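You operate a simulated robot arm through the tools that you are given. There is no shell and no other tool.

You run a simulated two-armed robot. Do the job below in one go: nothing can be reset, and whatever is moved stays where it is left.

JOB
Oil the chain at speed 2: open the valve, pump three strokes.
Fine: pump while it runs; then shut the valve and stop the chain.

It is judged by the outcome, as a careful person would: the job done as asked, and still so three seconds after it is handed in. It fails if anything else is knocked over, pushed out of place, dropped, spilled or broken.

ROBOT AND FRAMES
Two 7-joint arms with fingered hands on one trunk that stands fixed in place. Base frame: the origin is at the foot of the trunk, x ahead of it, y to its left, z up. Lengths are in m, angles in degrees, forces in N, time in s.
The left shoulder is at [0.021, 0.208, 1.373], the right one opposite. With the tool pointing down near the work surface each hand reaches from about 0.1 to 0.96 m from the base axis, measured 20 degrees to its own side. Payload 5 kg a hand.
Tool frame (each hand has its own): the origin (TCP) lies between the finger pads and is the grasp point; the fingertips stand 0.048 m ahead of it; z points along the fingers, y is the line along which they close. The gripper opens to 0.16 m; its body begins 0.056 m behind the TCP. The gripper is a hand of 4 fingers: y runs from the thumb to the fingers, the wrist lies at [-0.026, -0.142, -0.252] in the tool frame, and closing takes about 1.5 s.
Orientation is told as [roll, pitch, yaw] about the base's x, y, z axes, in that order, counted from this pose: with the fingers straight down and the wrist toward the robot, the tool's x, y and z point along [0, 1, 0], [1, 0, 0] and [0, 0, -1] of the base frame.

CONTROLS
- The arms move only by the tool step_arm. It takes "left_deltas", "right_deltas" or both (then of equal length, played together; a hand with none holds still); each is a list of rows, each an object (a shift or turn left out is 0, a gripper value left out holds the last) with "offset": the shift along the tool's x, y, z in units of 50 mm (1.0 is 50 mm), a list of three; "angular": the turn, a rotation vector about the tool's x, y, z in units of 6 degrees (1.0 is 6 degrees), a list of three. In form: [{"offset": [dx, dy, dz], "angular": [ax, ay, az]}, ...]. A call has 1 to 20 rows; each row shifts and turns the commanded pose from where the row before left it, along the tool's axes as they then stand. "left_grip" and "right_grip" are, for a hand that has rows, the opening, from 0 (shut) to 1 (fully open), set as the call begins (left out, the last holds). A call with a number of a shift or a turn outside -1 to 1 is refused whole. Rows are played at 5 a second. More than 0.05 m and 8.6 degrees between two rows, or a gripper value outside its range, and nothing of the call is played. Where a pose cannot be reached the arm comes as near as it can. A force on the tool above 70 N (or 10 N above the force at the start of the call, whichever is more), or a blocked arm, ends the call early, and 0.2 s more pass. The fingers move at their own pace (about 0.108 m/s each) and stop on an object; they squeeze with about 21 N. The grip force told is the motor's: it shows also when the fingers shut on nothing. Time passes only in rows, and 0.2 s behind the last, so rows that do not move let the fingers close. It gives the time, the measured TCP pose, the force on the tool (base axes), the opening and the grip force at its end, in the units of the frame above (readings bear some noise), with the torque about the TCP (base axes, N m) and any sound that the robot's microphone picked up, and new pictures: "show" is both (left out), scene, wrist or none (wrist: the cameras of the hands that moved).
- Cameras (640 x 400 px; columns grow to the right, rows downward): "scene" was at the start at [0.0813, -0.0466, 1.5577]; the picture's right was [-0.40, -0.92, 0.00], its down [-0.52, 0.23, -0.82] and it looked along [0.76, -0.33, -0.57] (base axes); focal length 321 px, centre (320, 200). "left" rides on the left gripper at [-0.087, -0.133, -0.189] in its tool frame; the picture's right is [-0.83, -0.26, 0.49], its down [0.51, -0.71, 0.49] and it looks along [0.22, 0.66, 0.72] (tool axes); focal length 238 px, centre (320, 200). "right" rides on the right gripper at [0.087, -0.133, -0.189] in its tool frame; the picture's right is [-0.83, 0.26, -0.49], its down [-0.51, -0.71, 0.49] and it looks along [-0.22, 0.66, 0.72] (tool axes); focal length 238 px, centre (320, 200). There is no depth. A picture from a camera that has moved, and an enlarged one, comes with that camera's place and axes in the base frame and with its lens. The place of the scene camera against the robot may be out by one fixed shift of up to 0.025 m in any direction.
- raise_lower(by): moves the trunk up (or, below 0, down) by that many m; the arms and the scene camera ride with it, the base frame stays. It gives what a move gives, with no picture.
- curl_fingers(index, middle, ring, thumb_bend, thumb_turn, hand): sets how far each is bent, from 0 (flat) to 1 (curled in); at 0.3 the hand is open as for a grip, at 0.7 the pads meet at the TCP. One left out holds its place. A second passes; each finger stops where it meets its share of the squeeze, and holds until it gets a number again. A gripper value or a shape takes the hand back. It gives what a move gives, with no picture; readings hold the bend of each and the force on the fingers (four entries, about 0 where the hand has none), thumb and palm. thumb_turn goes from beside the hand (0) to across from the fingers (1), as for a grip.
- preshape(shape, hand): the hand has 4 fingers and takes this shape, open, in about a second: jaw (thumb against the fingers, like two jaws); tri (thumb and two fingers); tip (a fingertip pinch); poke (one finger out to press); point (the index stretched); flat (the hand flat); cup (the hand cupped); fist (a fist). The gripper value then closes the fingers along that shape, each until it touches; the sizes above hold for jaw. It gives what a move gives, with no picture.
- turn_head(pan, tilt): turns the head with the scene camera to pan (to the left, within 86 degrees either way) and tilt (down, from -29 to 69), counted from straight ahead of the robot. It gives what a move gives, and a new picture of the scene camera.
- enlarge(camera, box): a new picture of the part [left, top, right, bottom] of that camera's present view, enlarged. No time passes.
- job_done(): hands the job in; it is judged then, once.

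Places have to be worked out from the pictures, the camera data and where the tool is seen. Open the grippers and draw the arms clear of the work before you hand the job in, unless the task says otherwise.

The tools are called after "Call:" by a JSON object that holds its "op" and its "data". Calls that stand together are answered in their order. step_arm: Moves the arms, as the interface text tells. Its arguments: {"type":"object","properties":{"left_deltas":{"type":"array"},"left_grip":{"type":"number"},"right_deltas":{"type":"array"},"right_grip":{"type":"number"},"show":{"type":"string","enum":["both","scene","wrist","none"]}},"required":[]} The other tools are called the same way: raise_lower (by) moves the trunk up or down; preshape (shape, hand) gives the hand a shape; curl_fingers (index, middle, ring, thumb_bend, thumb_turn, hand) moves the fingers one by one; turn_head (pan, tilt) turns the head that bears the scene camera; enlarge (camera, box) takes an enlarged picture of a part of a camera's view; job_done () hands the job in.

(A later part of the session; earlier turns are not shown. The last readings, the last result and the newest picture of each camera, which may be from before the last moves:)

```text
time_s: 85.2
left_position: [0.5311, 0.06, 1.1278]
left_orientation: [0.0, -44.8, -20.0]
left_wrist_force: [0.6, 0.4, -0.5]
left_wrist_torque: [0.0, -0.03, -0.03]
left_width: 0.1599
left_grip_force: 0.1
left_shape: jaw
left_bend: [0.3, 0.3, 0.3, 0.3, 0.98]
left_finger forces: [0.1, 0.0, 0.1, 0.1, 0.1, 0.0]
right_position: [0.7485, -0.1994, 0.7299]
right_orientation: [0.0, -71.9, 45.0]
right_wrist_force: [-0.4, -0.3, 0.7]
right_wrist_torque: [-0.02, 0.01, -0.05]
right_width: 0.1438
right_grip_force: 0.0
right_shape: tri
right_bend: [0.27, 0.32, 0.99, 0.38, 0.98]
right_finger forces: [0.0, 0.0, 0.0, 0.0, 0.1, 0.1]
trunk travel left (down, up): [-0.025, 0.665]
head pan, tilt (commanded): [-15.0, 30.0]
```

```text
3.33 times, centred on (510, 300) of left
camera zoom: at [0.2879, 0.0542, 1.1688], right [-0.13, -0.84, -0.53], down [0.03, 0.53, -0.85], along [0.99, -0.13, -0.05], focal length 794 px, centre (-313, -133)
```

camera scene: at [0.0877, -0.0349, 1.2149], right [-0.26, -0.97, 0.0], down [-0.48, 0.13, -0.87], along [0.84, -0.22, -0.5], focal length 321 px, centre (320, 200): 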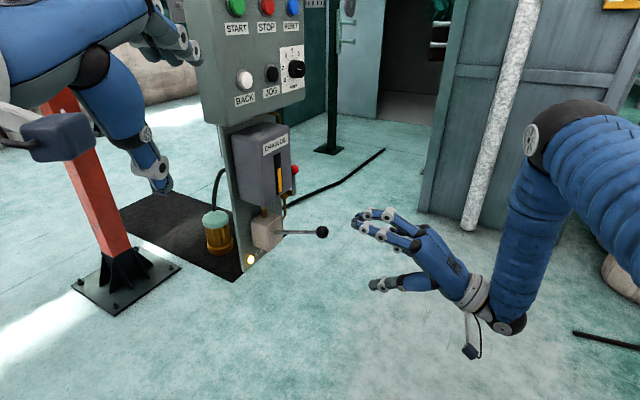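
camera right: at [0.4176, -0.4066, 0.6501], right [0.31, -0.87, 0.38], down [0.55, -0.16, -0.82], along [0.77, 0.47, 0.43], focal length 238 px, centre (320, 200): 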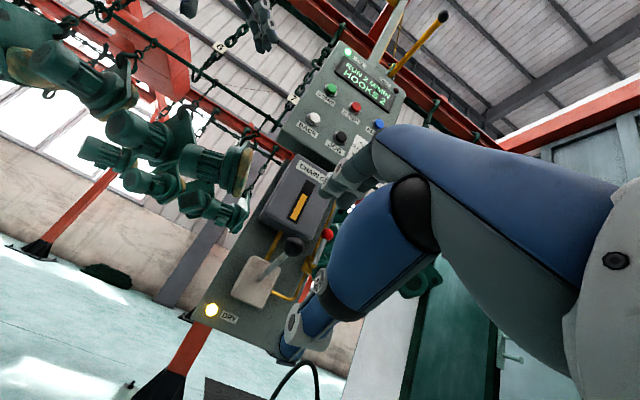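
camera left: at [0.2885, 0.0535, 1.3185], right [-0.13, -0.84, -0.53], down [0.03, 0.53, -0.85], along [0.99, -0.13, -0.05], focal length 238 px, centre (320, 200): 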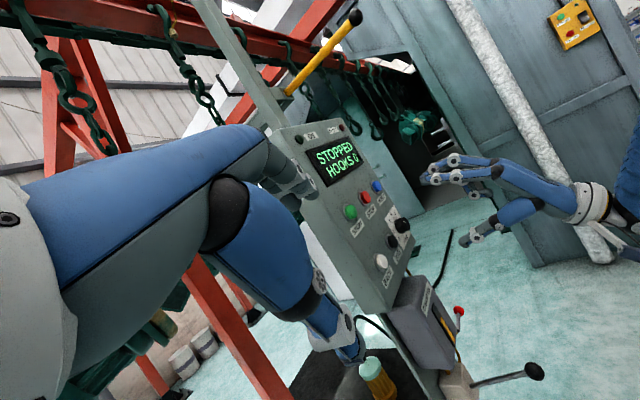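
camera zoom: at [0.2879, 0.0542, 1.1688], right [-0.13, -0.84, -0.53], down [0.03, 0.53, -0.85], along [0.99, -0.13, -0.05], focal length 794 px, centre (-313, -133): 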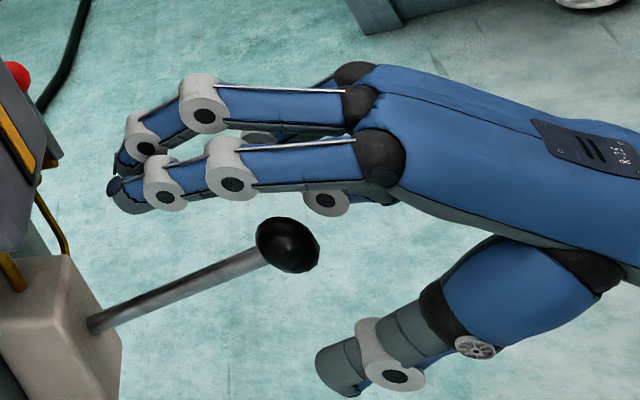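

The handle rests at its original height and the lamp is out. I back straight out from the pump, level the hand and form the straight pointing finger for closing the valve.

Call:
{"op": "step_arm", "data": {"right_deltas": [{"offset": [0, -0.29, -0.9]}, {"offset": [0, -0.29, -0.9]}, {"offset": [0, -0.29, -0.9]}, {"offset": [0, -0.29, -0.9]}, {"angular": [0.9, 0, 0]}, {"angular": [0.9, 0, 0]}, {"angular": [0.9, 0, 0]}, {"angular": [0.9, 0, 0]}, {"angular": [0.9, 0, 0]}], "show": "scene"}}

Call:
{"op": "preshape", "data": {"hand": "right", "shape": "point"}}

Call:
{"op": "curl_fingers", "data": {"hand": "right", "index": 0.0, "thumb_bend": 0.2, "thumb_turn": 1.0}}

Call:
{"op": "turn_head", "data": {"pan": -15, "tilt": 22}}

```text
time_s: 87.2
left_position: [0.5307, 0.0588, 1.1291]
left_orientation: [0.0, -44.9, -19.9]
left_wrist_force: [-0.4, -0.8, 0.2]
left_wrist_torque: [-0.03, 0.0, -0.01]
left_width: 0.1597
left_grip_force: 0.1
left_shape: jaw
left_bend: [0.3, 0.3, 0.3, 0.3, 0.98]
left_finger forces: [0.1, 0.0, 0.0, 0.1, 0.0, 0.1]
right_position: [0.6132, -0.3346, 0.7324]
right_orientation: [0.0, -44.8, 45.0]
right_wrist_force: [-0.2, 0.5, 0.1]
right_wrist_torque: [0.0, -0.02, -0.03]
right_width: 0.1437
right_grip_force: 0.0
right_shape: tri
right_bend: [0.27, 0.32, 0.99, 0.38, 0.98]
right_finger forces: [0.0, 0.0, 0.1, 0.0, 0.0, 0.1]
trunk travel left (down, up): [-0.025, 0.665]
head pan, tilt (commanded): [-15.0, 30.0]
camera scene: at [0.0873, -0.0345, 1.215], right [-0.26, -0.97, 0.0], down [-0.48, 0.13, -0.87], along [0.84, -0.22, -0.5], focal length 321 px, centre (320, 200)
```

scene: 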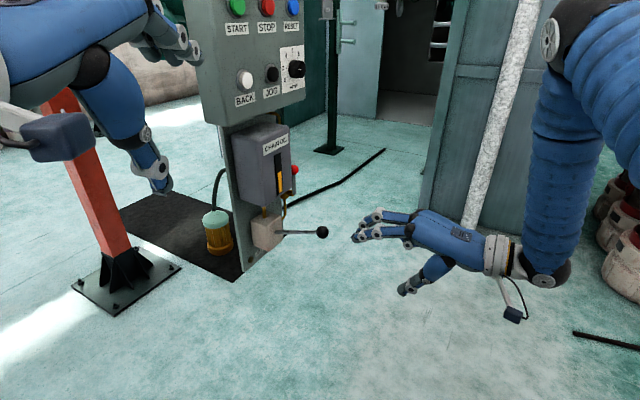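

```text
time_s: 88.0
left_position: [0.5304, 0.0603, 1.1283]
left_orientation: [0.0, -44.9, -20.0]
left_wrist_force: [-0.1, 0.1, -0.6]
left_wrist_torque: [0.02, -0.04, 0.0]
left_width: 0.1599
left_grip_force: 0.1
left_shape: jaw
left_bend: [0.3, 0.3, 0.3, 0.3, 0.98]
left_finger forces: [0.1, 0.0, 0.1, 0.1, 0.1, 0.1]
right_position: [0.612, -0.3338, 0.7314]
right_orientation: [0.0, -44.8, 45.0]
right_wrist_force: [1.1, 0.1, -0.2]
right_wrist_torque: [-0.04, 0.04, 0.0]
right_width: 0.1536
right_grip_force: 0.1
right_shape: point
right_bend: [0.19, 1.0, 1.0, 0.99, 0.87]
right_finger forces: [0.0, 0.0, 0.1, 0.1, 0.0, 0.1]
trunk travel left (down, up): [-0.025, 0.665]
head pan, tilt (commanded): [-15.0, 30.0]
```

```text
time_s: 89.0
left_position: [0.5311, 0.0592, 1.1281]
left_orientation: [0.0, -44.9, -20.0]
left_wrist_force: [-0.7, -0.1, 0.1]
left_wrist_torque: [0.01, 0.01, 0.01]
left_width: 0.1601
left_grip_force: 0.1
left_shape: jaw
left_bend: [0.3, 0.3, 0.3, 0.3, 0.98]
left_finger forces: [0.0, 0.0, 0.0, 0.0, 0.1, 0.0]
right_position: [0.6135, -0.3343, 0.7317]
right_orientation: [0.1, -44.8, 44.9]
right_wrist_force: [0.1, -0.8, 0.4]
right_wrist_torque: [-0.02, 0.0, -0.01]
right_width: 0.2475
right_grip_force: 0.1
right_shape: fingers
right_bend: [0.0, 1.0, 1.0, 0.2, 0.97]
right_finger forces: [0.1, 0.1, 0.0, 0.0, 0.0, 0.0]
trunk travel left (down, up): [-0.025, 0.665]
head pan, tilt (commanded): [-15.0, 30.0]
```

```text
time_s: 89.7
left_position: [0.5311, 0.0593, 1.1274]
left_orientation: [-0.1, -44.9, -20.0]
left_wrist_force: [-0.3, 0.5, 0.8]
left_wrist_torque: [-0.01, -0.02, 0.0]
left_width: 0.1598
left_grip_force: 0.1
left_shape: jaw
left_bend: [0.3, 0.3, 0.3, 0.3, 0.98]
left_finger forces: [0.0, 0.0, 0.1, 0.0, 0.0, 0.0]
right_position: [0.6131, -0.3342, 0.7317]
right_orientation: [0.0, -44.8, 45.1]
right_wrist_force: [0.0, 1.1, -0.7]
right_wrist_torque: [-0.01, 0.0, 0.01]
right_width: 0.2473
right_grip_force: 0.0
right_shape: fingers
right_bend: [0.0, 1.0, 1.0, 0.2, 0.97]
right_finger forces: [0.1, 0.1, 0.1, 0.0, 0.1, 0.0]
trunk travel left (down, up): [-0.025, 0.665]
head pan, tilt (commanded): [-15.0, 22.0]
camera scene: at [0.0898, -0.0355, 1.2277], right [-0.26, -0.97, 0.0], down [-0.36, 0.1, -0.93], along [0.9, -0.24, -0.38], focal length 321 px, centre (320, 200)
```

scene: 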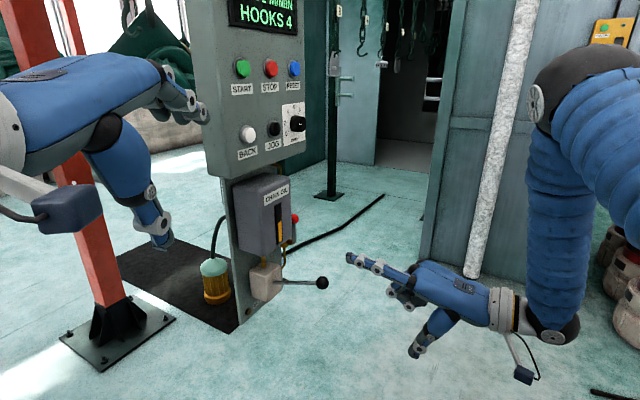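

Everything is in order (HOOKS 4). I move the finger to the right and up, then forward to just in front of the box plane, above the valve ball's line.

Call:
{"op": "step_arm", "data": {"right_deltas": [{"offset": [0, 0.608, -0.608]}, {"offset": [-0.987, 0, 0]}, {"offset": [-0.987, 0, 0]}, {"offset": [0, 0.574, 0.574]}, {"offset": [0, 0.574, 0.574]}, {"offset": [0, 0.574, 0.574]}, {"offset": [0, 0.574, 0.574]}, {"offset": [0, 0.574, 0.574]}], "show": "none"}}

Call:
{"op": "enlarge", "data": {"camera": "scene", "box": [240, 150, 380, 260]}}

Call:
{"op": "enlarge", "data": {"camera": "right", "box": [220, 60, 400, 240]}}

Call:
{"op": "enlarge", "data": {"camera": "left", "box": [390, 220, 510, 320]}}

```text
time_s: 91.5
left_position: [0.5311, 0.0593, 1.1281]
left_orientation: [-0.2, -44.9, -19.9]
left_wrist_force: [0.1, 1.0, -0.4]
left_wrist_torque: [-0.06, 0.02, -0.04]
left_width: 0.1602
left_grip_force: 0.1
left_shape: jaw
left_bend: [0.3, 0.3, 0.3, 0.3, 0.98]
left_finger forces: [0.0, 0.0, 0.0, 0.0, 0.0, 0.0]
right_position: [0.8279, -0.2564, 0.7768]
right_orientation: [0.0, -44.8, 44.9]
right_wrist_force: [-0.6, 0.3, -0.6]
right_wrist_torque: [0.06, -0.04, -0.03]
right_width: 0.2477
right_grip_force: 0.0
right_shape: fingers
right_bend: [0.0, 1.0, 1.0, 0.2, 0.97]
right_finger forces: [0.0, 0.0, 0.1, 0.0, 0.0, 0.0]
trunk travel left (down, up): [-0.025, 0.665]
head pan, tilt (commanded): [-15.0, 22.0]
```

```text
3.64 times, centred on (310, 205) of scene
camera zoom: at [0.09, -0.035, 1.2277], right [-0.26, -0.97, 0.0], down [-0.36, 0.1, -0.93], along [0.9, -0.24, -0.38], focal length 1166 px, centre (356, 182)
```

zoom: 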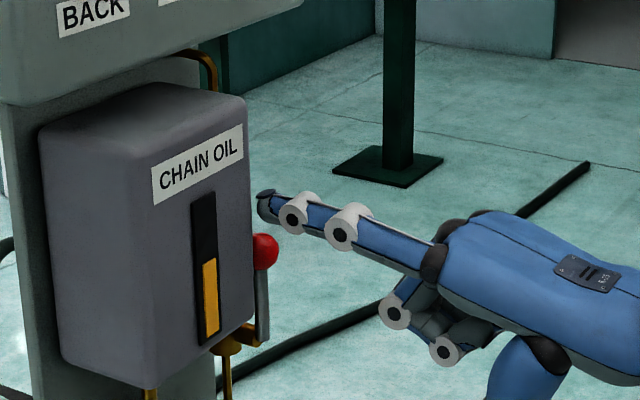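

```text
2.22 times, centred on (310, 150) of right
camera zoom: at [0.6034, -0.3552, 0.8161], right [0.48, -0.7, 0.53], down [0.25, -0.47, -0.85], along [0.84, 0.53, -0.05], focal length 530 px, centre (342, 311)
```

zoom: 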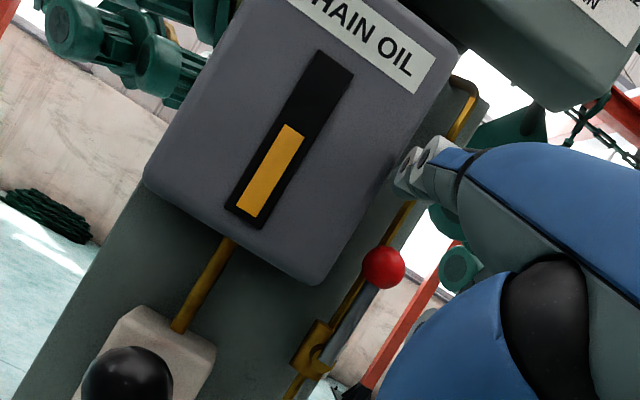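

```text
4.00 times, centred on (450, 270) of left
camera zoom: at [0.2882, 0.0546, 1.1687], right [-0.13, -0.84, -0.53], down [0.03, 0.53, -0.85], along [0.99, -0.13, -0.05], focal length 953 px, centre (-200, -80)
```

zoom: 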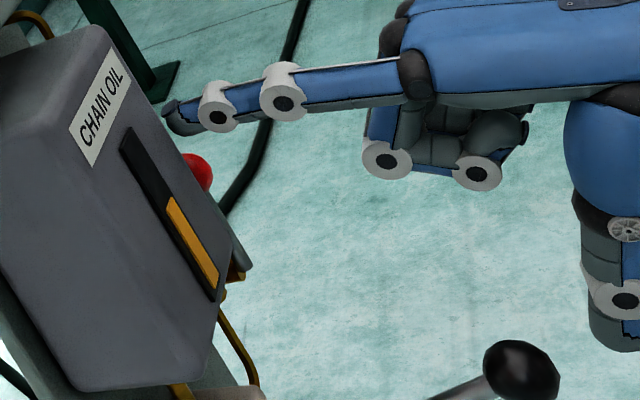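

Triangulating both wrist views: the straight finger sits about 2 cm left of the tool line, only ~1 cm from the box side. I shift 7 mm right and then advance 40 mm above the ball.

Call:
{"op": "step_arm", "data": {"right_deltas": [{"offset": [-0.14, 0, 0]}, {"offset": [0, 0.29, 0.29]}, {"offset": [0, 0.29, 0.29]}], "show": "none"}}

Call:
{"op": "enlarge", "data": {"camera": "scene", "box": [260, 170, 360, 250]}}

Call:
{"op": "enlarge", "data": {"camera": "right", "box": [250, 80, 390, 220]}}

Call:
{"op": "enlarge", "data": {"camera": "left", "box": [390, 230, 490, 310]}}

```text
time_s: 92.3
left_position: [0.5322, 0.0608, 1.1275]
left_orientation: [0.1, -44.9, -20.0]
left_wrist_force: [0.4, 0.2, 0.9]
left_wrist_torque: [-0.02, 0.0, -0.05]
left_width: 0.1602
left_grip_force: 0.0
left_shape: jaw
left_bend: [0.3, 0.3, 0.3, 0.3, 0.98]
left_finger forces: [0.0, 0.0, 0.1, 0.1, 0.0, 0.0]
right_position: [0.8603, -0.2336, 0.7743]
right_orientation: [0.0, -44.7, 44.9]
right_wrist_force: [-0.8, -0.6, -0.1]
right_wrist_torque: [0.01, -0.02, 0.02]
right_width: 0.2478
right_grip_force: 0.1
right_shape: fingers
right_bend: [0.0, 1.0, 1.0, 0.2, 0.97]
right_finger forces: [0.1, 0.0, 0.0, 0.1, 0.1, 0.0]
trunk travel left (down, up): [-0.025, 0.665]
head pan, tilt (commanded): [-15.0, 22.0]
```

```text
5.00 times, centred on (310, 210) of scene
camera zoom: at [0.0901, -0.0353, 1.2277], right [-0.26, -0.97, 0.0], down [-0.36, 0.1, -0.93], along [0.9, -0.24, -0.38], focal length 1603 px, centre (370, 150)
```

zoom: 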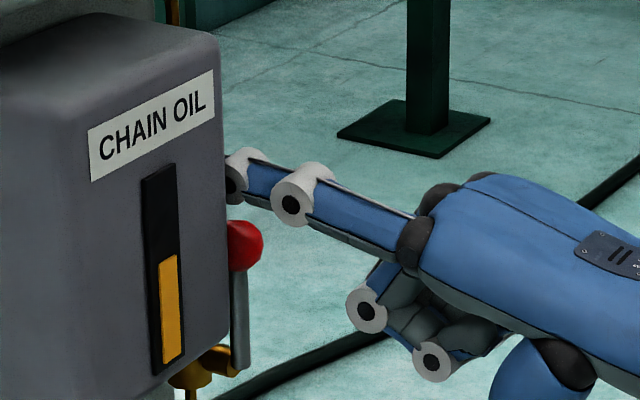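

```text
2.86 times, centred on (320, 150) of right
camera zoom: at [0.6361, -0.3328, 0.8149], right [0.48, -0.7, 0.53], down [0.25, -0.47, -0.85], along [0.84, 0.53, -0.05], focal length 681 px, centre (320, 343)
```

zoom: 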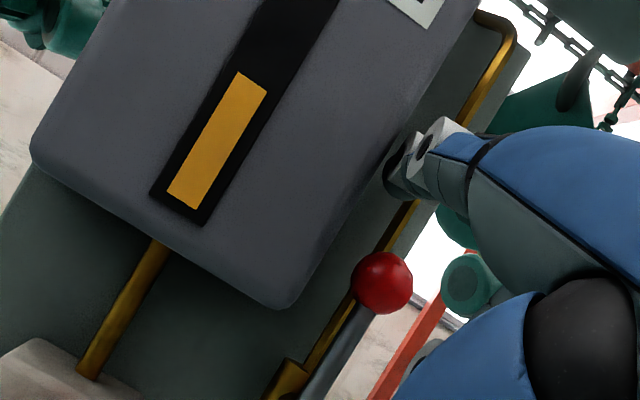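

```text
5.00 times, centred on (440, 270) of left
camera zoom: at [0.2882, 0.0542, 1.1687], right [-0.14, -0.84, -0.53], down [0.03, 0.53, -0.85], along [0.99, -0.13, -0.05], focal length 1192 px, centre (-280, -150)
```

zoom: 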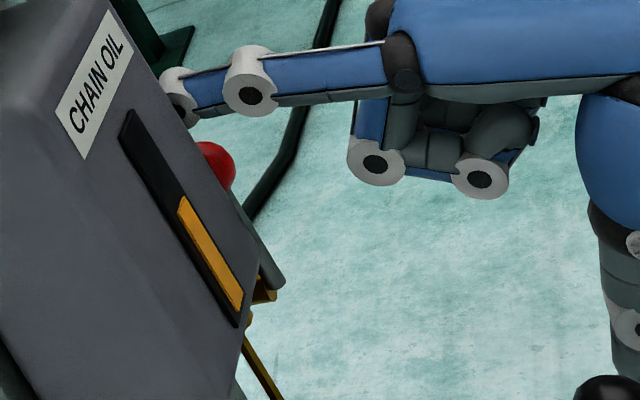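

The finger lies beside the box without contact, about 12–15 mm left of and 4 cm above the ball's centre. I lower gently onto the ball's upper-left shoulder.

Call:
{"op": "step_arm", "data": {"right_deltas": [{"offset": [0, -0.0707, 0.0707]}, {"offset": [0, -0.0707, 0.0707]}, {"offset": [0, -0.0707, 0.0707]}], "show": "none"}}

Call:
{"op": "enlarge", "data": {"camera": "scene", "box": [260, 170, 360, 250]}}

Call:
{"op": "enlarge", "data": {"camera": "right", "box": [250, 80, 390, 220]}}

```text
time_s: 93.1
left_position: [0.532, 0.06, 1.1282]
left_orientation: [0.1, -44.9, -19.9]
left_wrist_force: [-0.4, 0.3, 1.1]
left_wrist_torque: [-0.02, -0.01, 0.0]
left_width: 0.1602
left_grip_force: 0.0
left_shape: jaw
left_bend: [0.3, 0.3, 0.3, 0.3, 0.98]
left_finger forces: [0.0, 0.0, 0.0, 0.0, 0.0, 0.0]
right_position: [0.8594, -0.2338, 0.7586]
right_orientation: [0.0, -44.8, 45.1]
right_wrist_force: [0.7, -0.2, 0.4]
right_wrist_torque: [0.0, -0.05, -0.02]
right_width: 0.2478
right_grip_force: 0.0
right_shape: fingers
right_bend: [0.0, 1.0, 1.0, 0.2, 0.97]
right_finger forces: [0.0, 0.1, 0.0, 0.0, 0.0, 0.1]
trunk travel left (down, up): [-0.025, 0.665]
head pan, tilt (commanded): [-15.0, 22.0]
```

```text
5.00 times, centred on (310, 210) of scene
camera zoom: at [0.09, -0.0355, 1.2277], right [-0.26, -0.97, 0.0], down [-0.36, 0.1, -0.93], along [0.9, -0.24, -0.38], focal length 1603 px, centre (370, 150)
```

zoom: 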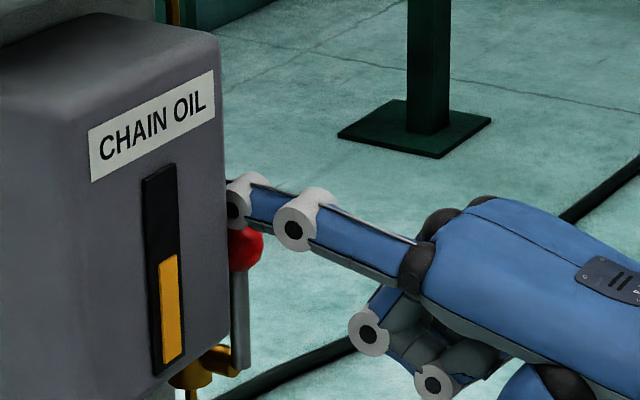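

```text
2.86 times, centred on (320, 150) of right
camera zoom: at [0.6364, -0.334, 0.7999], right [0.48, -0.7, 0.53], down [0.25, -0.47, -0.85], along [0.84, 0.53, -0.05], focal length 681 px, centre (320, 343)
```

zoom: 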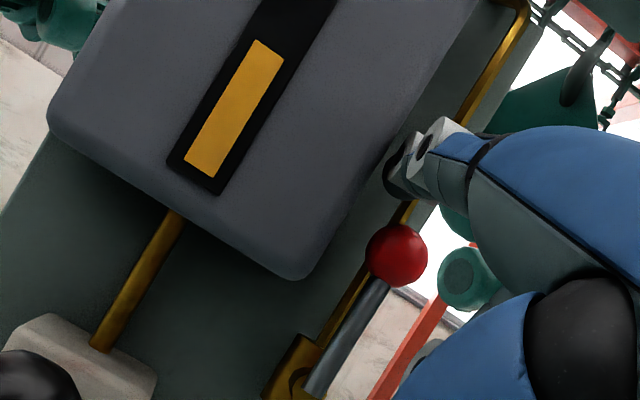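

Call:
{"op": "step_arm", "data": {"right_deltas": [{"offset": [0, -0.0707, 0.0707]}, {"offset": [0, -0.0707, 0.0707]}], "show": "none"}}

Call:
{"op": "enlarge", "data": {"camera": "right", "box": [250, 80, 390, 220]}}

```text
time_s: 93.7
left_position: [0.5311, 0.0588, 1.1277]
left_orientation: [0.0, -44.9, -20.0]
left_wrist_force: [-0.2, 0.5, -0.5]
left_wrist_torque: [-0.03, 0.03, 0.05]
left_width: 0.1601
left_grip_force: 0.1
left_shape: jaw
left_bend: [0.3, 0.3, 0.3, 0.3, 0.98]
left_finger forces: [0.1, 0.0, 0.0, 0.1, 0.1, 0.0]
right_position: [0.8606, -0.2343, 0.7502]
right_orientation: [0.0, -44.8, 45.0]
right_wrist_force: [0.0, -0.2, 0.3]
right_wrist_torque: [-0.02, -0.04, 0.03]
right_width: 0.2476
right_grip_force: 0.1
right_shape: fingers
right_bend: [0.0, 1.0, 1.0, 0.2, 0.97]
right_finger forces: [0.1, 0.1, 0.1, 0.0, 0.1, 0.1]
trunk travel left (down, up): [-0.025, 0.665]
head pan, tilt (commanded): [-15.0, 22.0]
```

```text
2.86 times, centred on (320, 150) of right
camera zoom: at [0.6369, -0.334, 0.7898], right [0.48, -0.7, 0.53], down [0.25, -0.47, -0.85], along [0.84, 0.53, -0.05], focal length 681 px, centre (320, 343)
```

zoom: 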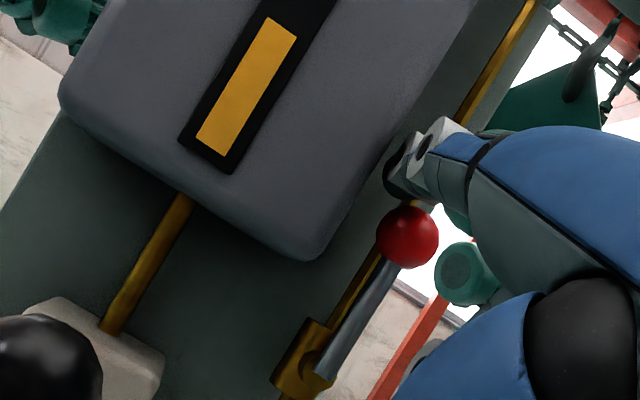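

Call:
{"op": "step_arm", "data": {"right_deltas": [{"offset": [0, -0.06, 0.06]}, {"offset": [-0.06, -0.03, 0.03]}], "show": "none"}}

Call:
{"op": "enlarge", "data": {"camera": "right", "box": [250, 80, 390, 220]}}

Call:
{"op": "enlarge", "data": {"camera": "scene", "box": [260, 170, 360, 250]}}

```text
time_s: 94.3
left_position: [0.5309, 0.0591, 1.1282]
left_orientation: [0.0, -44.9, -20.0]
left_wrist_force: [-0.3, 0.1, 0.9]
left_wrist_torque: [0.0, -0.01, 0.01]
left_width: 0.16
left_grip_force: 0.1
left_shape: jaw
left_bend: [0.3, 0.3, 0.3, 0.3, 0.98]
left_finger forces: [0.0, 0.1, 0.1, 0.1, 0.0, 0.0]
right_position: [0.8639, -0.2361, 0.7438]
right_orientation: [0.0, -45.0, 45.0]
right_wrist_force: [-0.5, 0.1, 2.4]
right_wrist_torque: [0.12, -0.15, 0.07]
right_width: 0.2483
right_grip_force: 0.9
right_shape: fingers
right_bend: [0.0, 1.0, 1.0, 0.2, 0.97]
right_finger forces: [1.8, 0.0, 0.0, 0.0, 0.1, 0.1]
trunk travel left (down, up): [-0.025, 0.665]
head pan, tilt (commanded): [-15.0, 22.0]
```

```text
2.86 times, centred on (320, 150) of right
camera zoom: at [0.6392, -0.336, 0.7842], right [0.48, -0.7, 0.53], down [0.25, -0.47, -0.85], along [0.84, 0.53, -0.05], focal length 681 px, centre (320, 343)
```

zoom: 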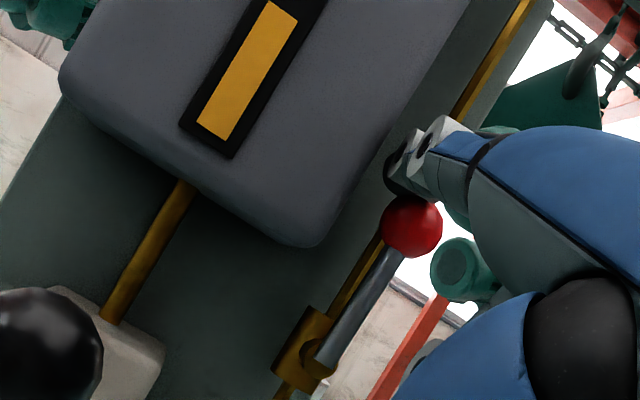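

```text
5.00 times, centred on (310, 210) of scene
camera zoom: at [0.0898, -0.0354, 1.2278], right [-0.26, -0.97, 0.0], down [-0.36, 0.1, -0.93], along [0.9, -0.24, -0.37], focal length 1603 px, centre (370, 150)
```

zoom: 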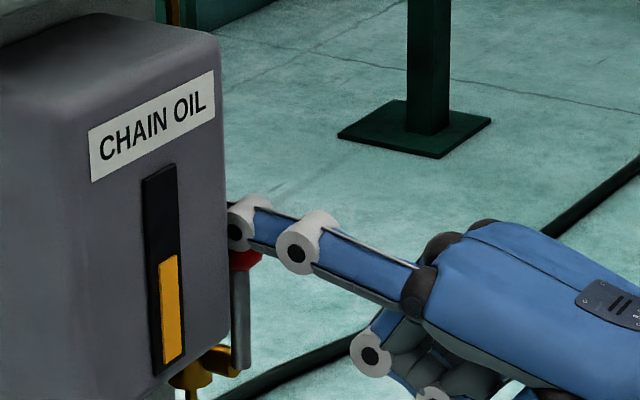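

Contact on the ball (≈2 N). I sweep right along the lever's arc with slight down pressure.

Call:
{"op": "step_arm", "data": {"right_deltas": [{"offset": [-0.12, -0.05, 0.05]}, {"offset": [-0.15, -0.03, 0.03]}, {"offset": [-0.15, -0.03, 0.03]}], "show": "none"}}

Call:
{"op": "enlarge", "data": {"camera": "right", "box": [250, 80, 390, 220]}}

Call:
{"op": "enlarge", "data": {"camera": "scene", "box": [260, 170, 360, 250]}}

```text
time_s: 95.1
left_position: [0.5313, 0.0597, 1.1283]
left_orientation: [-0.1, -44.8, -20.0]
left_wrist_force: [-0.2, -0.3, 0.1]
left_wrist_torque: [-0.01, 0.01, -0.03]
left_width: 0.1601
left_grip_force: 0.1
left_shape: jaw
left_bend: [0.3, 0.3, 0.3, 0.3, 0.98]
left_finger forces: [0.0, 0.0, 0.1, 0.0, 0.1, 0.0]
right_position: [0.8776, -0.2533, 0.7355]
right_orientation: [0.0, -44.9, 45.0]
right_wrist_force: [1.7, 1.4, 7.6]
right_wrist_torque: [0.41, -0.17, -0.14]
right_width: 0.2525
right_grip_force: 3.0
right_shape: fingers
right_bend: [0.0, 1.0, 1.0, 0.2, 0.97]
right_finger forces: [6.0, 0.0, 0.0, 0.1, 0.0, 0.0]
trunk travel left (down, up): [-0.025, 0.665]
head pan, tilt (commanded): [-15.0, 22.0]
```

```text
2.86 times, centred on (320, 150) of right
camera zoom: at [0.655, -0.3522, 0.7765], right [0.48, -0.7, 0.53], down [0.25, -0.47, -0.85], along [0.84, 0.53, -0.05], focal length 681 px, centre (320, 343)
```

zoom: 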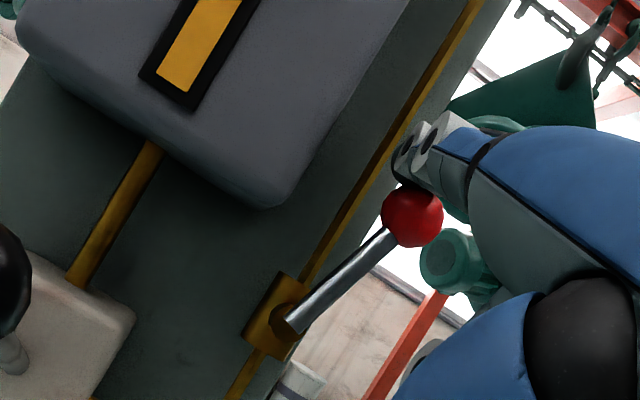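

```text
5.00 times, centred on (310, 210) of scene
camera zoom: at [0.0896, -0.0353, 1.2278], right [-0.26, -0.97, 0.0], down [-0.36, 0.1, -0.93], along [0.9, -0.24, -0.37], focal length 1603 px, centre (370, 150)
```

zoom: 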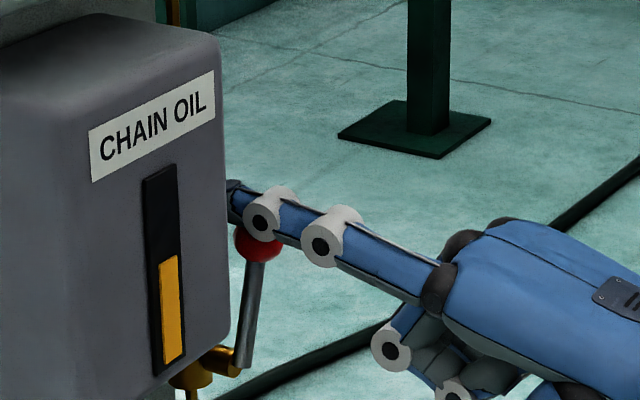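

The lever is turning down with the finger. I continue along the arc.

Call:
{"op": "step_arm", "data": {"right_deltas": [{"offset": [-0.326, -0.037, 0.037]}, {"offset": [-0.294, -0.098, 0.098]}, {"offset": [-0.266, -0.1315, 0.1315]}, {"offset": [-0.228, -0.161, 0.161]}], "show": "none"}}

Call:
{"op": "enlarge", "data": {"camera": "right", "box": [250, 80, 390, 220]}}

Call:
{"op": "enlarge", "data": {"camera": "scene", "box": [260, 170, 360, 250]}}

```text
time_s: 96.1
left_position: [0.5314, 0.0588, 1.1269]
left_orientation: [-0.1, -44.7, -20.0]
left_wrist_force: [0.4, 0.3, -0.3]
left_wrist_torque: [0.01, 0.02, 0.0]
left_width: 0.16
left_grip_force: 0.0
left_shape: jaw
left_bend: [0.3, 0.3, 0.3, 0.3, 0.98]
left_finger forces: [0.0, 0.0, 0.0, 0.0, 0.0, 0.0]
right_position: [0.919, -0.2907, 0.7025]
right_orientation: [0.0, -44.9, 44.9]
right_wrist_force: [0.7, -0.3, 0.8]
right_wrist_torque: [0.0, 0.0, 0.04]
right_width: 0.2475
right_grip_force: 0.1
right_shape: fingers
right_bend: [0.0, 1.0, 1.0, 0.2, 0.97]
right_finger forces: [0.0, 0.0, 0.0, 0.0, 0.0, 0.0]
trunk travel left (down, up): [-0.025, 0.665]
head pan, tilt (commanded): [-15.0, 22.0]
```

```text
2.86 times, centred on (320, 150) of right
camera zoom: at [0.695, -0.3897, 0.7442], right [0.48, -0.7, 0.53], down [0.25, -0.47, -0.85], along [0.84, 0.53, -0.05], focal length 681 px, centre (320, 343)
```

zoom: 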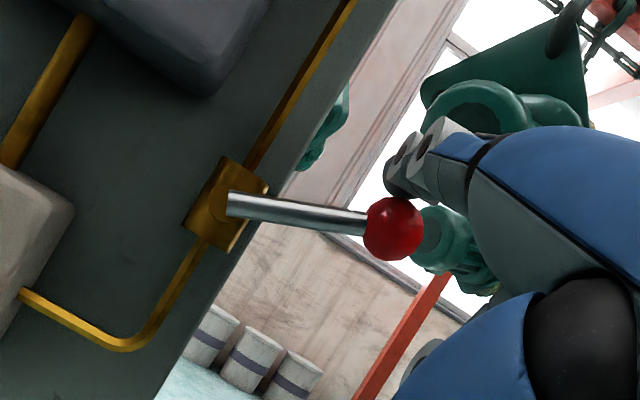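

```text
5.00 times, centred on (310, 210) of scene
camera zoom: at [0.0903, -0.0357, 1.2276], right [-0.26, -0.97, 0.0], down [-0.36, 0.1, -0.93], along [0.9, -0.24, -0.38], focal length 1603 px, centre (370, 150)
```

zoom: 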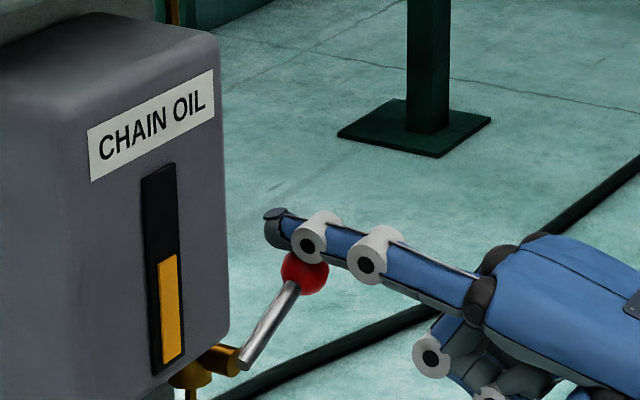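

The lever is down to roughly 30° above closed; the finger is on top of the ball. I press straight down the remaining ~35 mm to its stop.

Call:
{"op": "step_arm", "data": {"right_deltas": [{"offset": [-0.03, -0.1414, 0.1414]}, {"offset": [0, -0.1414, 0.1414]}, {"offset": [0, -0.1, 0.1]}], "show": "none"}}

Call:
{"op": "enlarge", "data": {"camera": "right", "box": [250, 80, 390, 220]}}

Call:
{"op": "enlarge", "data": {"camera": "scene", "box": [260, 170, 360, 250]}}

```text
time_s: 96.9
left_position: [0.5319, 0.0589, 1.1284]
left_orientation: [-0.1, -44.9, -20.1]
left_wrist_force: [0.8, -0.7, 0.3]
left_wrist_torque: [0.03, 0.02, 0.04]
left_width: 0.1601
left_grip_force: 0.0
left_shape: jaw
left_bend: [0.3, 0.3, 0.3, 0.3, 0.98]
left_finger forces: [0.1, 0.1, 0.1, 0.0, 0.0, 0.0]
right_position: [0.9168, -0.2906, 0.6778]
right_orientation: [0.0, -44.9, 45.0]
right_wrist_force: [0.4, 1.0, -0.5]
right_wrist_torque: [-0.02, 0.0, 0.03]
right_width: 0.2478
right_grip_force: 0.1
right_shape: fingers
right_bend: [0.0, 1.0, 1.0, 0.2, 0.97]
right_finger forces: [0.0, 0.0, 0.1, 0.0, 0.0, 0.0]
trunk travel left (down, up): [-0.025, 0.665]
head pan, tilt (commanded): [-15.0, 22.0]
```

```text
2.86 times, centred on (320, 150) of right
camera zoom: at [0.6945, -0.391, 0.7181], right [0.48, -0.7, 0.53], down [0.25, -0.47, -0.85], along [0.84, 0.53, -0.05], focal length 681 px, centre (320, 343)
```

zoom: 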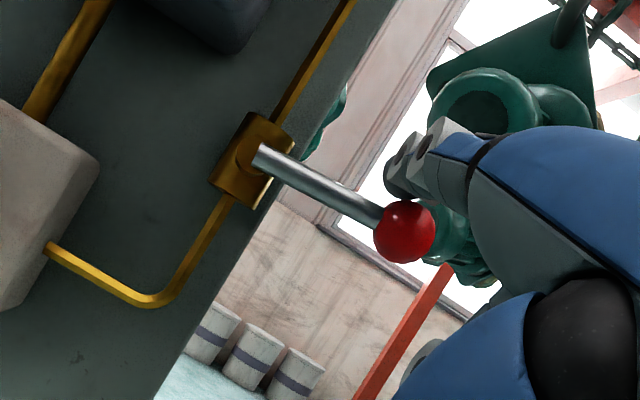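

```text
5.00 times, centred on (310, 210) of scene
camera zoom: at [0.09, -0.0355, 1.2277], right [-0.26, -0.97, 0.0], down [-0.36, 0.1, -0.93], along [0.9, -0.24, -0.38], focal length 1603 px, centre (370, 150)
```

zoom: 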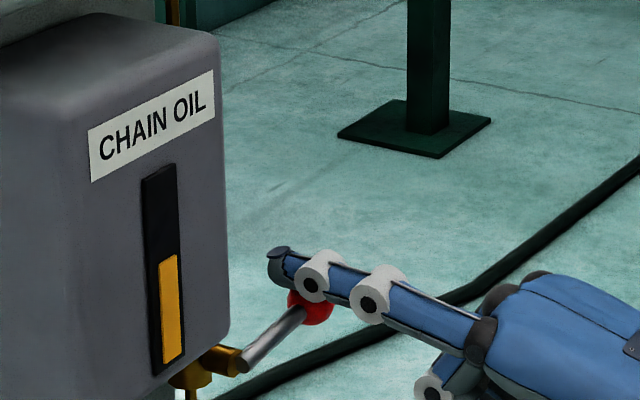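

Call:
{"op": "step_arm", "data": {"right_deltas": [{"offset": [0, -0.1, 0.1]}, {"offset": [0, -0.1, 0.1]}, {"offset": [0, -0.06, 0.06]}], "show": "none"}}

Call:
{"op": "enlarge", "data": {"camera": "right", "box": [250, 80, 390, 220]}}

Call:
{"op": "enlarge", "data": {"camera": "scene", "box": [260, 170, 360, 250]}}

```text
time_s: 97.7
left_position: [0.5311, 0.0598, 1.1284]
left_orientation: [-0.1, -44.9, -20.0]
left_wrist_force: [0.7, -0.4, -0.1]
left_wrist_torque: [0.05, 0.02, 0.02]
left_width: 0.1599
left_grip_force: 0.1
left_shape: jaw
left_bend: [0.3, 0.3, 0.3, 0.3, 0.98]
left_finger forces: [0.1, 0.0, 0.1, 0.0, 0.0, 0.1]
right_position: [0.9176, -0.2911, 0.6619]
right_orientation: [0.0, -45.0, 45.0]
right_wrist_force: [-0.4, -0.9, 5.6]
right_wrist_torque: [0.45, -0.3, 0.02]
right_width: 0.2518
right_grip_force: 2.9
right_shape: fingers
right_bend: [0.0, 1.0, 1.0, 0.2, 0.97]
right_finger forces: [5.2, 0.0, 0.0, 0.0, 0.0, 0.0]
trunk travel left (down, up): [-0.025, 0.665]
head pan, tilt (commanded): [-15.0, 22.0]
```

```text
2.86 times, centred on (320, 150) of right
camera zoom: at [0.695, -0.3913, 0.702], right [0.48, -0.7, 0.53], down [0.25, -0.47, -0.85], along [0.84, 0.53, -0.05], focal length 681 px, centre (320, 343)
```

zoom: 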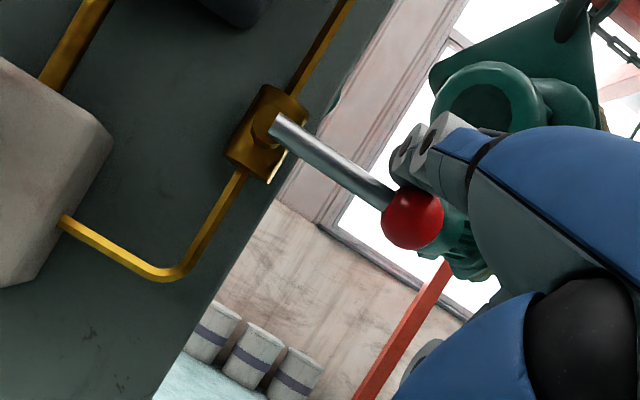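

```text
5.00 times, centred on (310, 210) of scene
camera zoom: at [0.0894, -0.0353, 1.2279], right [-0.26, -0.97, 0.0], down [-0.36, 0.1, -0.93], along [0.9, -0.24, -0.37], focal length 1603 px, centre (370, 150)
```

zoom: 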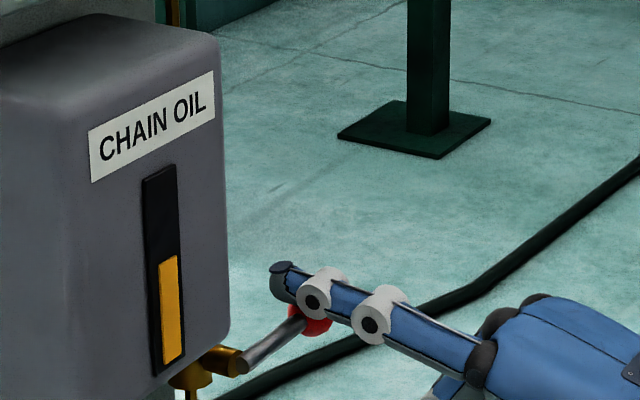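

Call:
{"op": "step_arm", "data": {"right_deltas": [{"offset": [0, -0.08, 0.08]}], "show": "none"}}

Call:
{"op": "enlarge", "data": {"camera": "right", "box": [250, 80, 390, 220]}}

```text
time_s: 98.1
left_position: [0.5306, 0.0604, 1.1288]
left_orientation: [0.0, -44.9, -20.0]
left_wrist_force: [-0.9, 0.4, 0.5]
left_wrist_torque: [-0.01, 0.01, -0.02]
left_width: 0.1596
left_grip_force: 0.0
left_shape: jaw
left_bend: [0.3, 0.3, 0.3, 0.3, 0.98]
left_finger forces: [0.0, 0.1, 0.0, 0.0, 0.0, 0.0]
right_position: [0.9184, -0.2924, 0.6559]
right_orientation: [-0.1, -45.1, 45.1]
right_wrist_force: [0.0, -0.2, 9.8]
right_wrist_torque: [0.76, -0.54, 0.0]
right_width: 0.2558
right_grip_force: 4.7
right_shape: fingers
right_bend: [0.0, 1.0, 1.0, 0.2, 0.97]
right_finger forces: [9.2, 0.0, 0.0, 0.0, 0.0, 0.0]
trunk travel left (down, up): [-0.025, 0.665]
head pan, tilt (commanded): [-15.0, 22.0]
```

```text
2.86 times, centred on (320, 150) of right
camera zoom: at [0.6952, -0.3912, 0.6963], right [0.48, -0.7, 0.53], down [0.25, -0.47, -0.85], along [0.84, 0.54, -0.05], focal length 681 px, centre (320, 343)
```

zoom: 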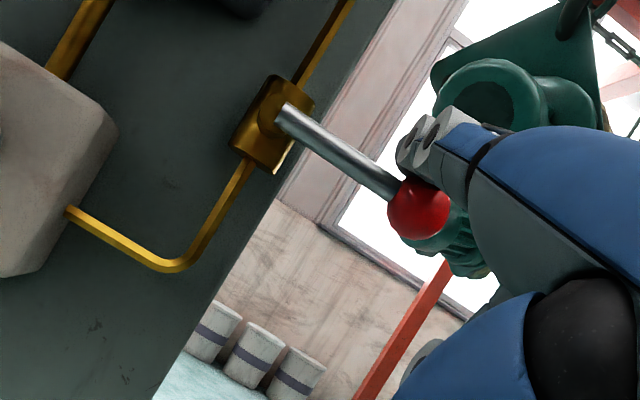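

The lever is back crosswise at its stop (10 N, no more motion): valve shut. I lift the finger off and withdraw.

Call:
{"op": "step_arm", "data": {"right_deltas": [{"offset": [0, 0.3, -0.3]}, {"offset": [0, 0.3, -0.3]}, {"offset": [0, -0.7, -0.7]}, {"offset": [0, -0.7, -0.7]}, {"offset": [0, -0.7, -0.7]}, {"offset": [0, -0.7, -0.7]}], "show": "both"}}

Call:
{"op": "enlarge", "data": {"camera": "right", "box": [160, 60, 360, 260]}}

Call:
{"op": "enlarge", "data": {"camera": "scene", "box": [220, 150, 360, 300]}}

```text
time_s: 99.5
left_position: [0.5298, 0.0599, 1.1292]
left_orientation: [0.0, -44.9, -20.0]
left_wrist_force: [-0.7, -0.9, 0.4]
left_wrist_torque: [0.06, 0.0, 0.07]
left_width: 0.16
left_grip_force: 0.0
left_shape: jaw
left_bend: [0.3, 0.3, 0.3, 0.3, 0.98]
left_finger forces: [0.1, 0.0, 0.0, 0.0, 0.0, 0.0]
right_position: [0.778, -0.4322, 0.6968]
right_orientation: [-0.1, -44.9, 45.1]
right_wrist_force: [0.8, 0.8, 0.0]
right_wrist_torque: [-0.1, 0.09, -0.03]
right_width: 0.2478
right_grip_force: 0.1
right_shape: fingers
right_bend: [0.0, 1.0, 1.0, 0.2, 0.97]
right_finger forces: [0.1, 0.0, 0.0, 0.1, 0.0, 0.0]
trunk travel left (down, up): [-0.025, 0.665]
head pan, tilt (commanded): [-15.0, 22.0]
camera scene: at [0.0896, -0.0361, 1.2278], right [-0.26, -0.97, 0.0], down [-0.36, 0.1, -0.93], along [0.9, -0.24, -0.37], focal length 321 px, centre (320, 200)
camera right: at [0.5553, -0.5325, 0.7371], right [0.48, -0.7, 0.53], down [0.25, -0.47, -0.85], along [0.84, 0.54, -0.05], focal length 238 px, centre (320, 200)
```

scene: 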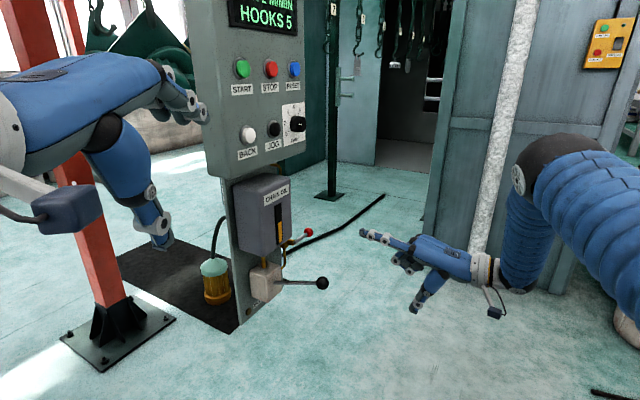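
right: 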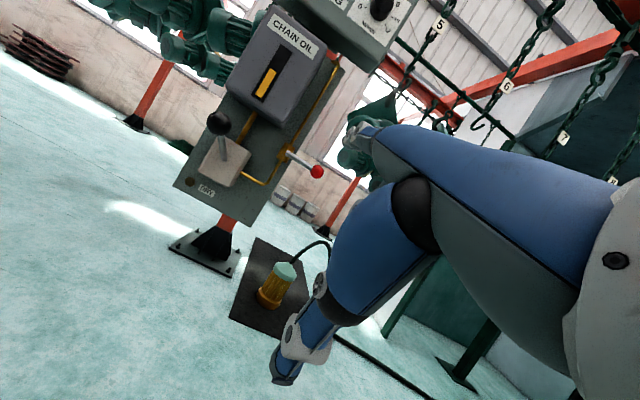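

```text
2.00 times, centred on (260, 160) of right
camera zoom: at [0.5553, -0.5325, 0.7371], right [0.48, -0.7, 0.53], down [0.25, -0.47, -0.85], along [0.84, 0.54, -0.05], focal length 477 px, centre (440, 280)
```

zoom: 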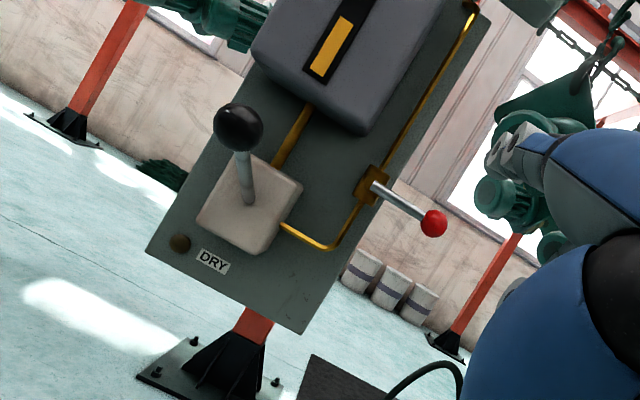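

```text
2.67 times, centred on (290, 225) of scene
camera zoom: at [0.0896, -0.0361, 1.2278], right [-0.26, -0.97, 0.0], down [-0.36, 0.1, -0.93], along [0.9, -0.24, -0.37], focal length 855 px, centre (400, 133)
```

zoom: 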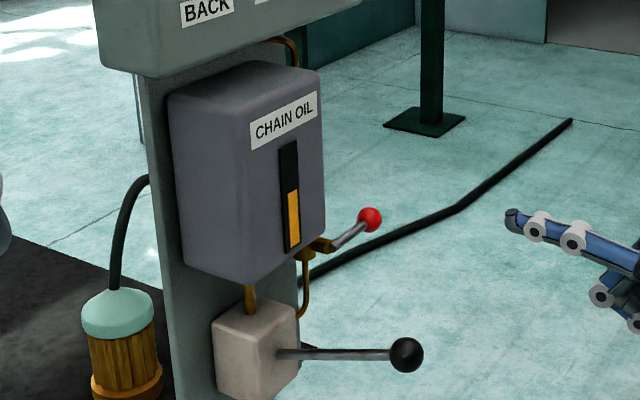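

Valve lever is crosswise again, the pump handle is at rest and the DRY lamp is out. Next STOP: I re-form the pointing hand, rise to button height and stop 5 cm in front of STOP.

Call:
{"op": "preshape", "data": {"hand": "right", "shape": "point"}}

Call:
{"op": "step_arm", "data": {"right_deltas": [{"offset": [0, 0.695, -0.695]}, {"offset": [0, 0.695, -0.695]}, {"offset": [0, 0.695, -0.695]}, {"offset": [0, 0.695, -0.695]}, {"offset": [0, 0.695, -0.695]}, {"offset": [0, 0.695, -0.695]}, {"offset": [0, 0.695, -0.695]}, {"offset": [0, 0.695, -0.695]}, {"offset": [0, 0.695, -0.695]}, {"offset": [0, 0.695, -0.695]}, {"offset": [0.82, 0, 0]}, {"offset": [0.82, 0, 0]}, {"offset": [0.82, 0, 0]}, {"offset": [0.82, 0, 0]}, {"offset": [0, 0.599, 0.599]}, {"offset": [0, 0.599, 0.599]}, {"offset": [0, 0.599, 0.599]}], "show": "none"}}

Call:
{"op": "turn_head", "data": {"pan": -12, "tilt": 10}}

Call:
{"op": "enlarge", "data": {"camera": "left", "box": [300, 80, 460, 220]}}

Call:
{"op": "enlarge", "data": {"camera": "right", "box": [220, 100, 400, 260]}}

```text
time_s: 100.4
left_position: [0.5305, 0.059, 1.1281]
left_orientation: [0.0, -45.0, -19.9]
left_wrist_force: [-0.4, -0.7, -0.4]
left_wrist_torque: [0.01, 0.02, 0.0]
left_width: 0.1599
left_grip_force: 0.1
left_shape: jaw
left_bend: [0.3, 0.3, 0.3, 0.3, 0.98]
left_finger forces: [0.0, 0.1, 0.0, 0.0, 0.1, 0.0]
right_position: [0.7781, -0.4342, 0.6964]
right_orientation: [0.0, -44.8, 45.1]
right_wrist_force: [-0.2, -0.3, 0.7]
right_wrist_torque: [0.02, 0.01, -0.04]
right_width: 0.0
right_grip_force: 0.1
right_shape: point
right_bend: [0.19, 1.0, 1.0, 0.99, 0.87]
right_finger forces: [0.0, 0.0, 0.1, 0.0, 0.0, 0.0]
trunk travel left (down, up): [-0.025, 0.665]
head pan, tilt (commanded): [-15.0, 22.0]
```

```text
time_s: 104.0
left_position: [0.5328, 0.0597, 1.1269]
left_orientation: [-0.1, -44.8, -19.9]
left_wrist_force: [0.5, 0.6, -0.7]
left_wrist_torque: [-0.04, 0.04, -0.08]
left_width: 0.16
left_grip_force: 0.1
left_shape: jaw
left_bend: [0.3, 0.3, 0.3, 0.3, 0.98]
left_finger forces: [0.1, 0.0, 0.0, 0.0, 0.0, 0.0]
right_position: [0.7559, -0.2247, 1.1875]
right_orientation: [0.1, -44.8, 44.7]
right_wrist_force: [1.8, -0.4, -0.1]
right_wrist_torque: [0.03, 0.03, 0.04]
right_width: 0.0001
right_grip_force: 0.0
right_shape: point
right_bend: [0.19, 1.0, 1.0, 0.99, 0.87]
right_finger forces: [0.1, 0.0, 0.1, 0.1, 0.1, 0.0]
trunk travel left (down, up): [-0.025, 0.665]
head pan, tilt (commanded): [-15.0, 22.0]
```

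```text
time_s: 104.8
left_position: [0.5314, 0.06, 1.1284]
left_orientation: [0.0, -44.9, -19.9]
left_wrist_force: [0.6, 0.9, 0.5]
left_wrist_torque: [0.0, -0.01, 0.01]
left_width: 0.1602
left_grip_force: 0.1
left_shape: jaw
left_bend: [0.3, 0.3, 0.3, 0.3, 0.98]
left_finger forces: [0.0, 0.0, 0.1, 0.0, 0.1, 0.0]
right_position: [0.7541, -0.2231, 1.1898]
right_orientation: [0.0, -44.8, 45.0]
right_wrist_force: [-0.6, -0.3, 0.2]
right_wrist_torque: [-0.03, -0.01, -0.05]
right_width: 0.0002
right_grip_force: 0.0
right_shape: point
right_bend: [0.19, 1.0, 1.0, 0.99, 0.87]
right_finger forces: [0.1, 0.0, 0.0, 0.1, 0.0, 0.0]
trunk travel left (down, up): [-0.025, 0.665]
head pan, tilt (commanded): [-12.0, 10.0]
camera scene: at [0.0913, -0.0306, 1.2472], right [-0.21, -0.98, 0.0], down [-0.17, 0.04, -0.98], along [0.96, -0.2, -0.17], focal length 321 px, centre (320, 200)
```

scene: 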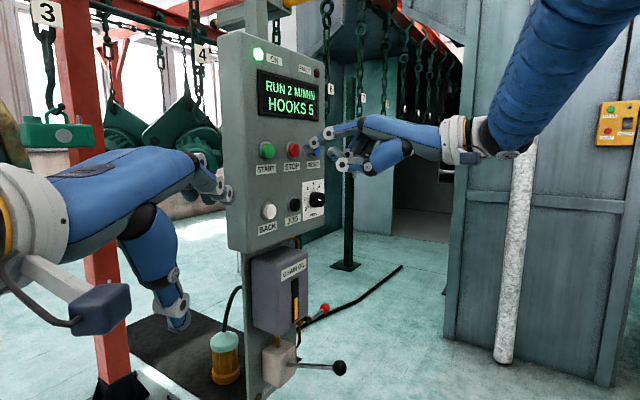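

```text
2.86 times, centred on (380, 150) of left
camera zoom: at [0.288, 0.0543, 1.1688], right [-0.13, -0.84, -0.53], down [0.03, 0.53, -0.85], along [0.99, -0.13, -0.05], focal length 681 px, centre (149, 343)
```

zoom: 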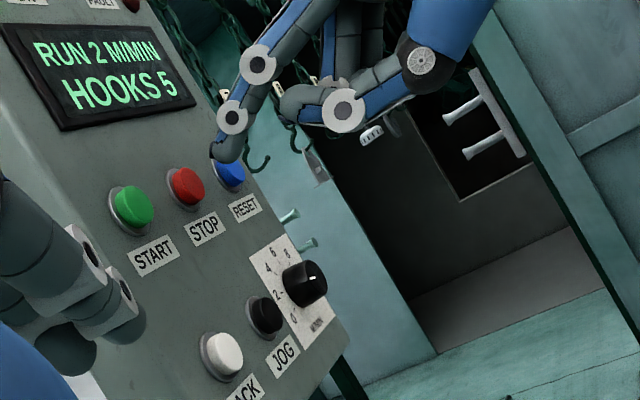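

```text
2.50 times, centred on (310, 180) of right
camera zoom: at [0.5302, -0.3243, 1.2294], right [0.48, -0.7, 0.53], down [0.25, -0.47, -0.85], along [0.84, 0.53, -0.05], focal length 596 px, centre (345, 250)
```

zoom: 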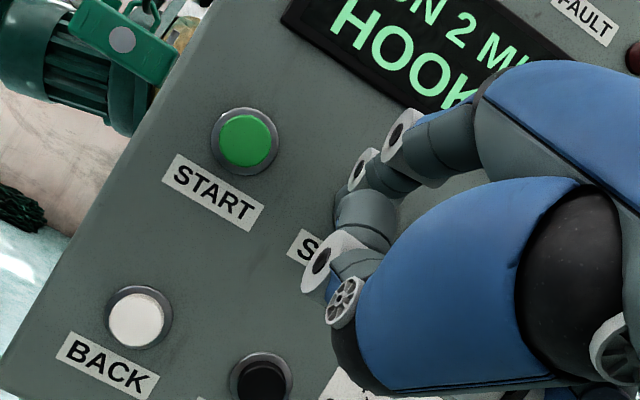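

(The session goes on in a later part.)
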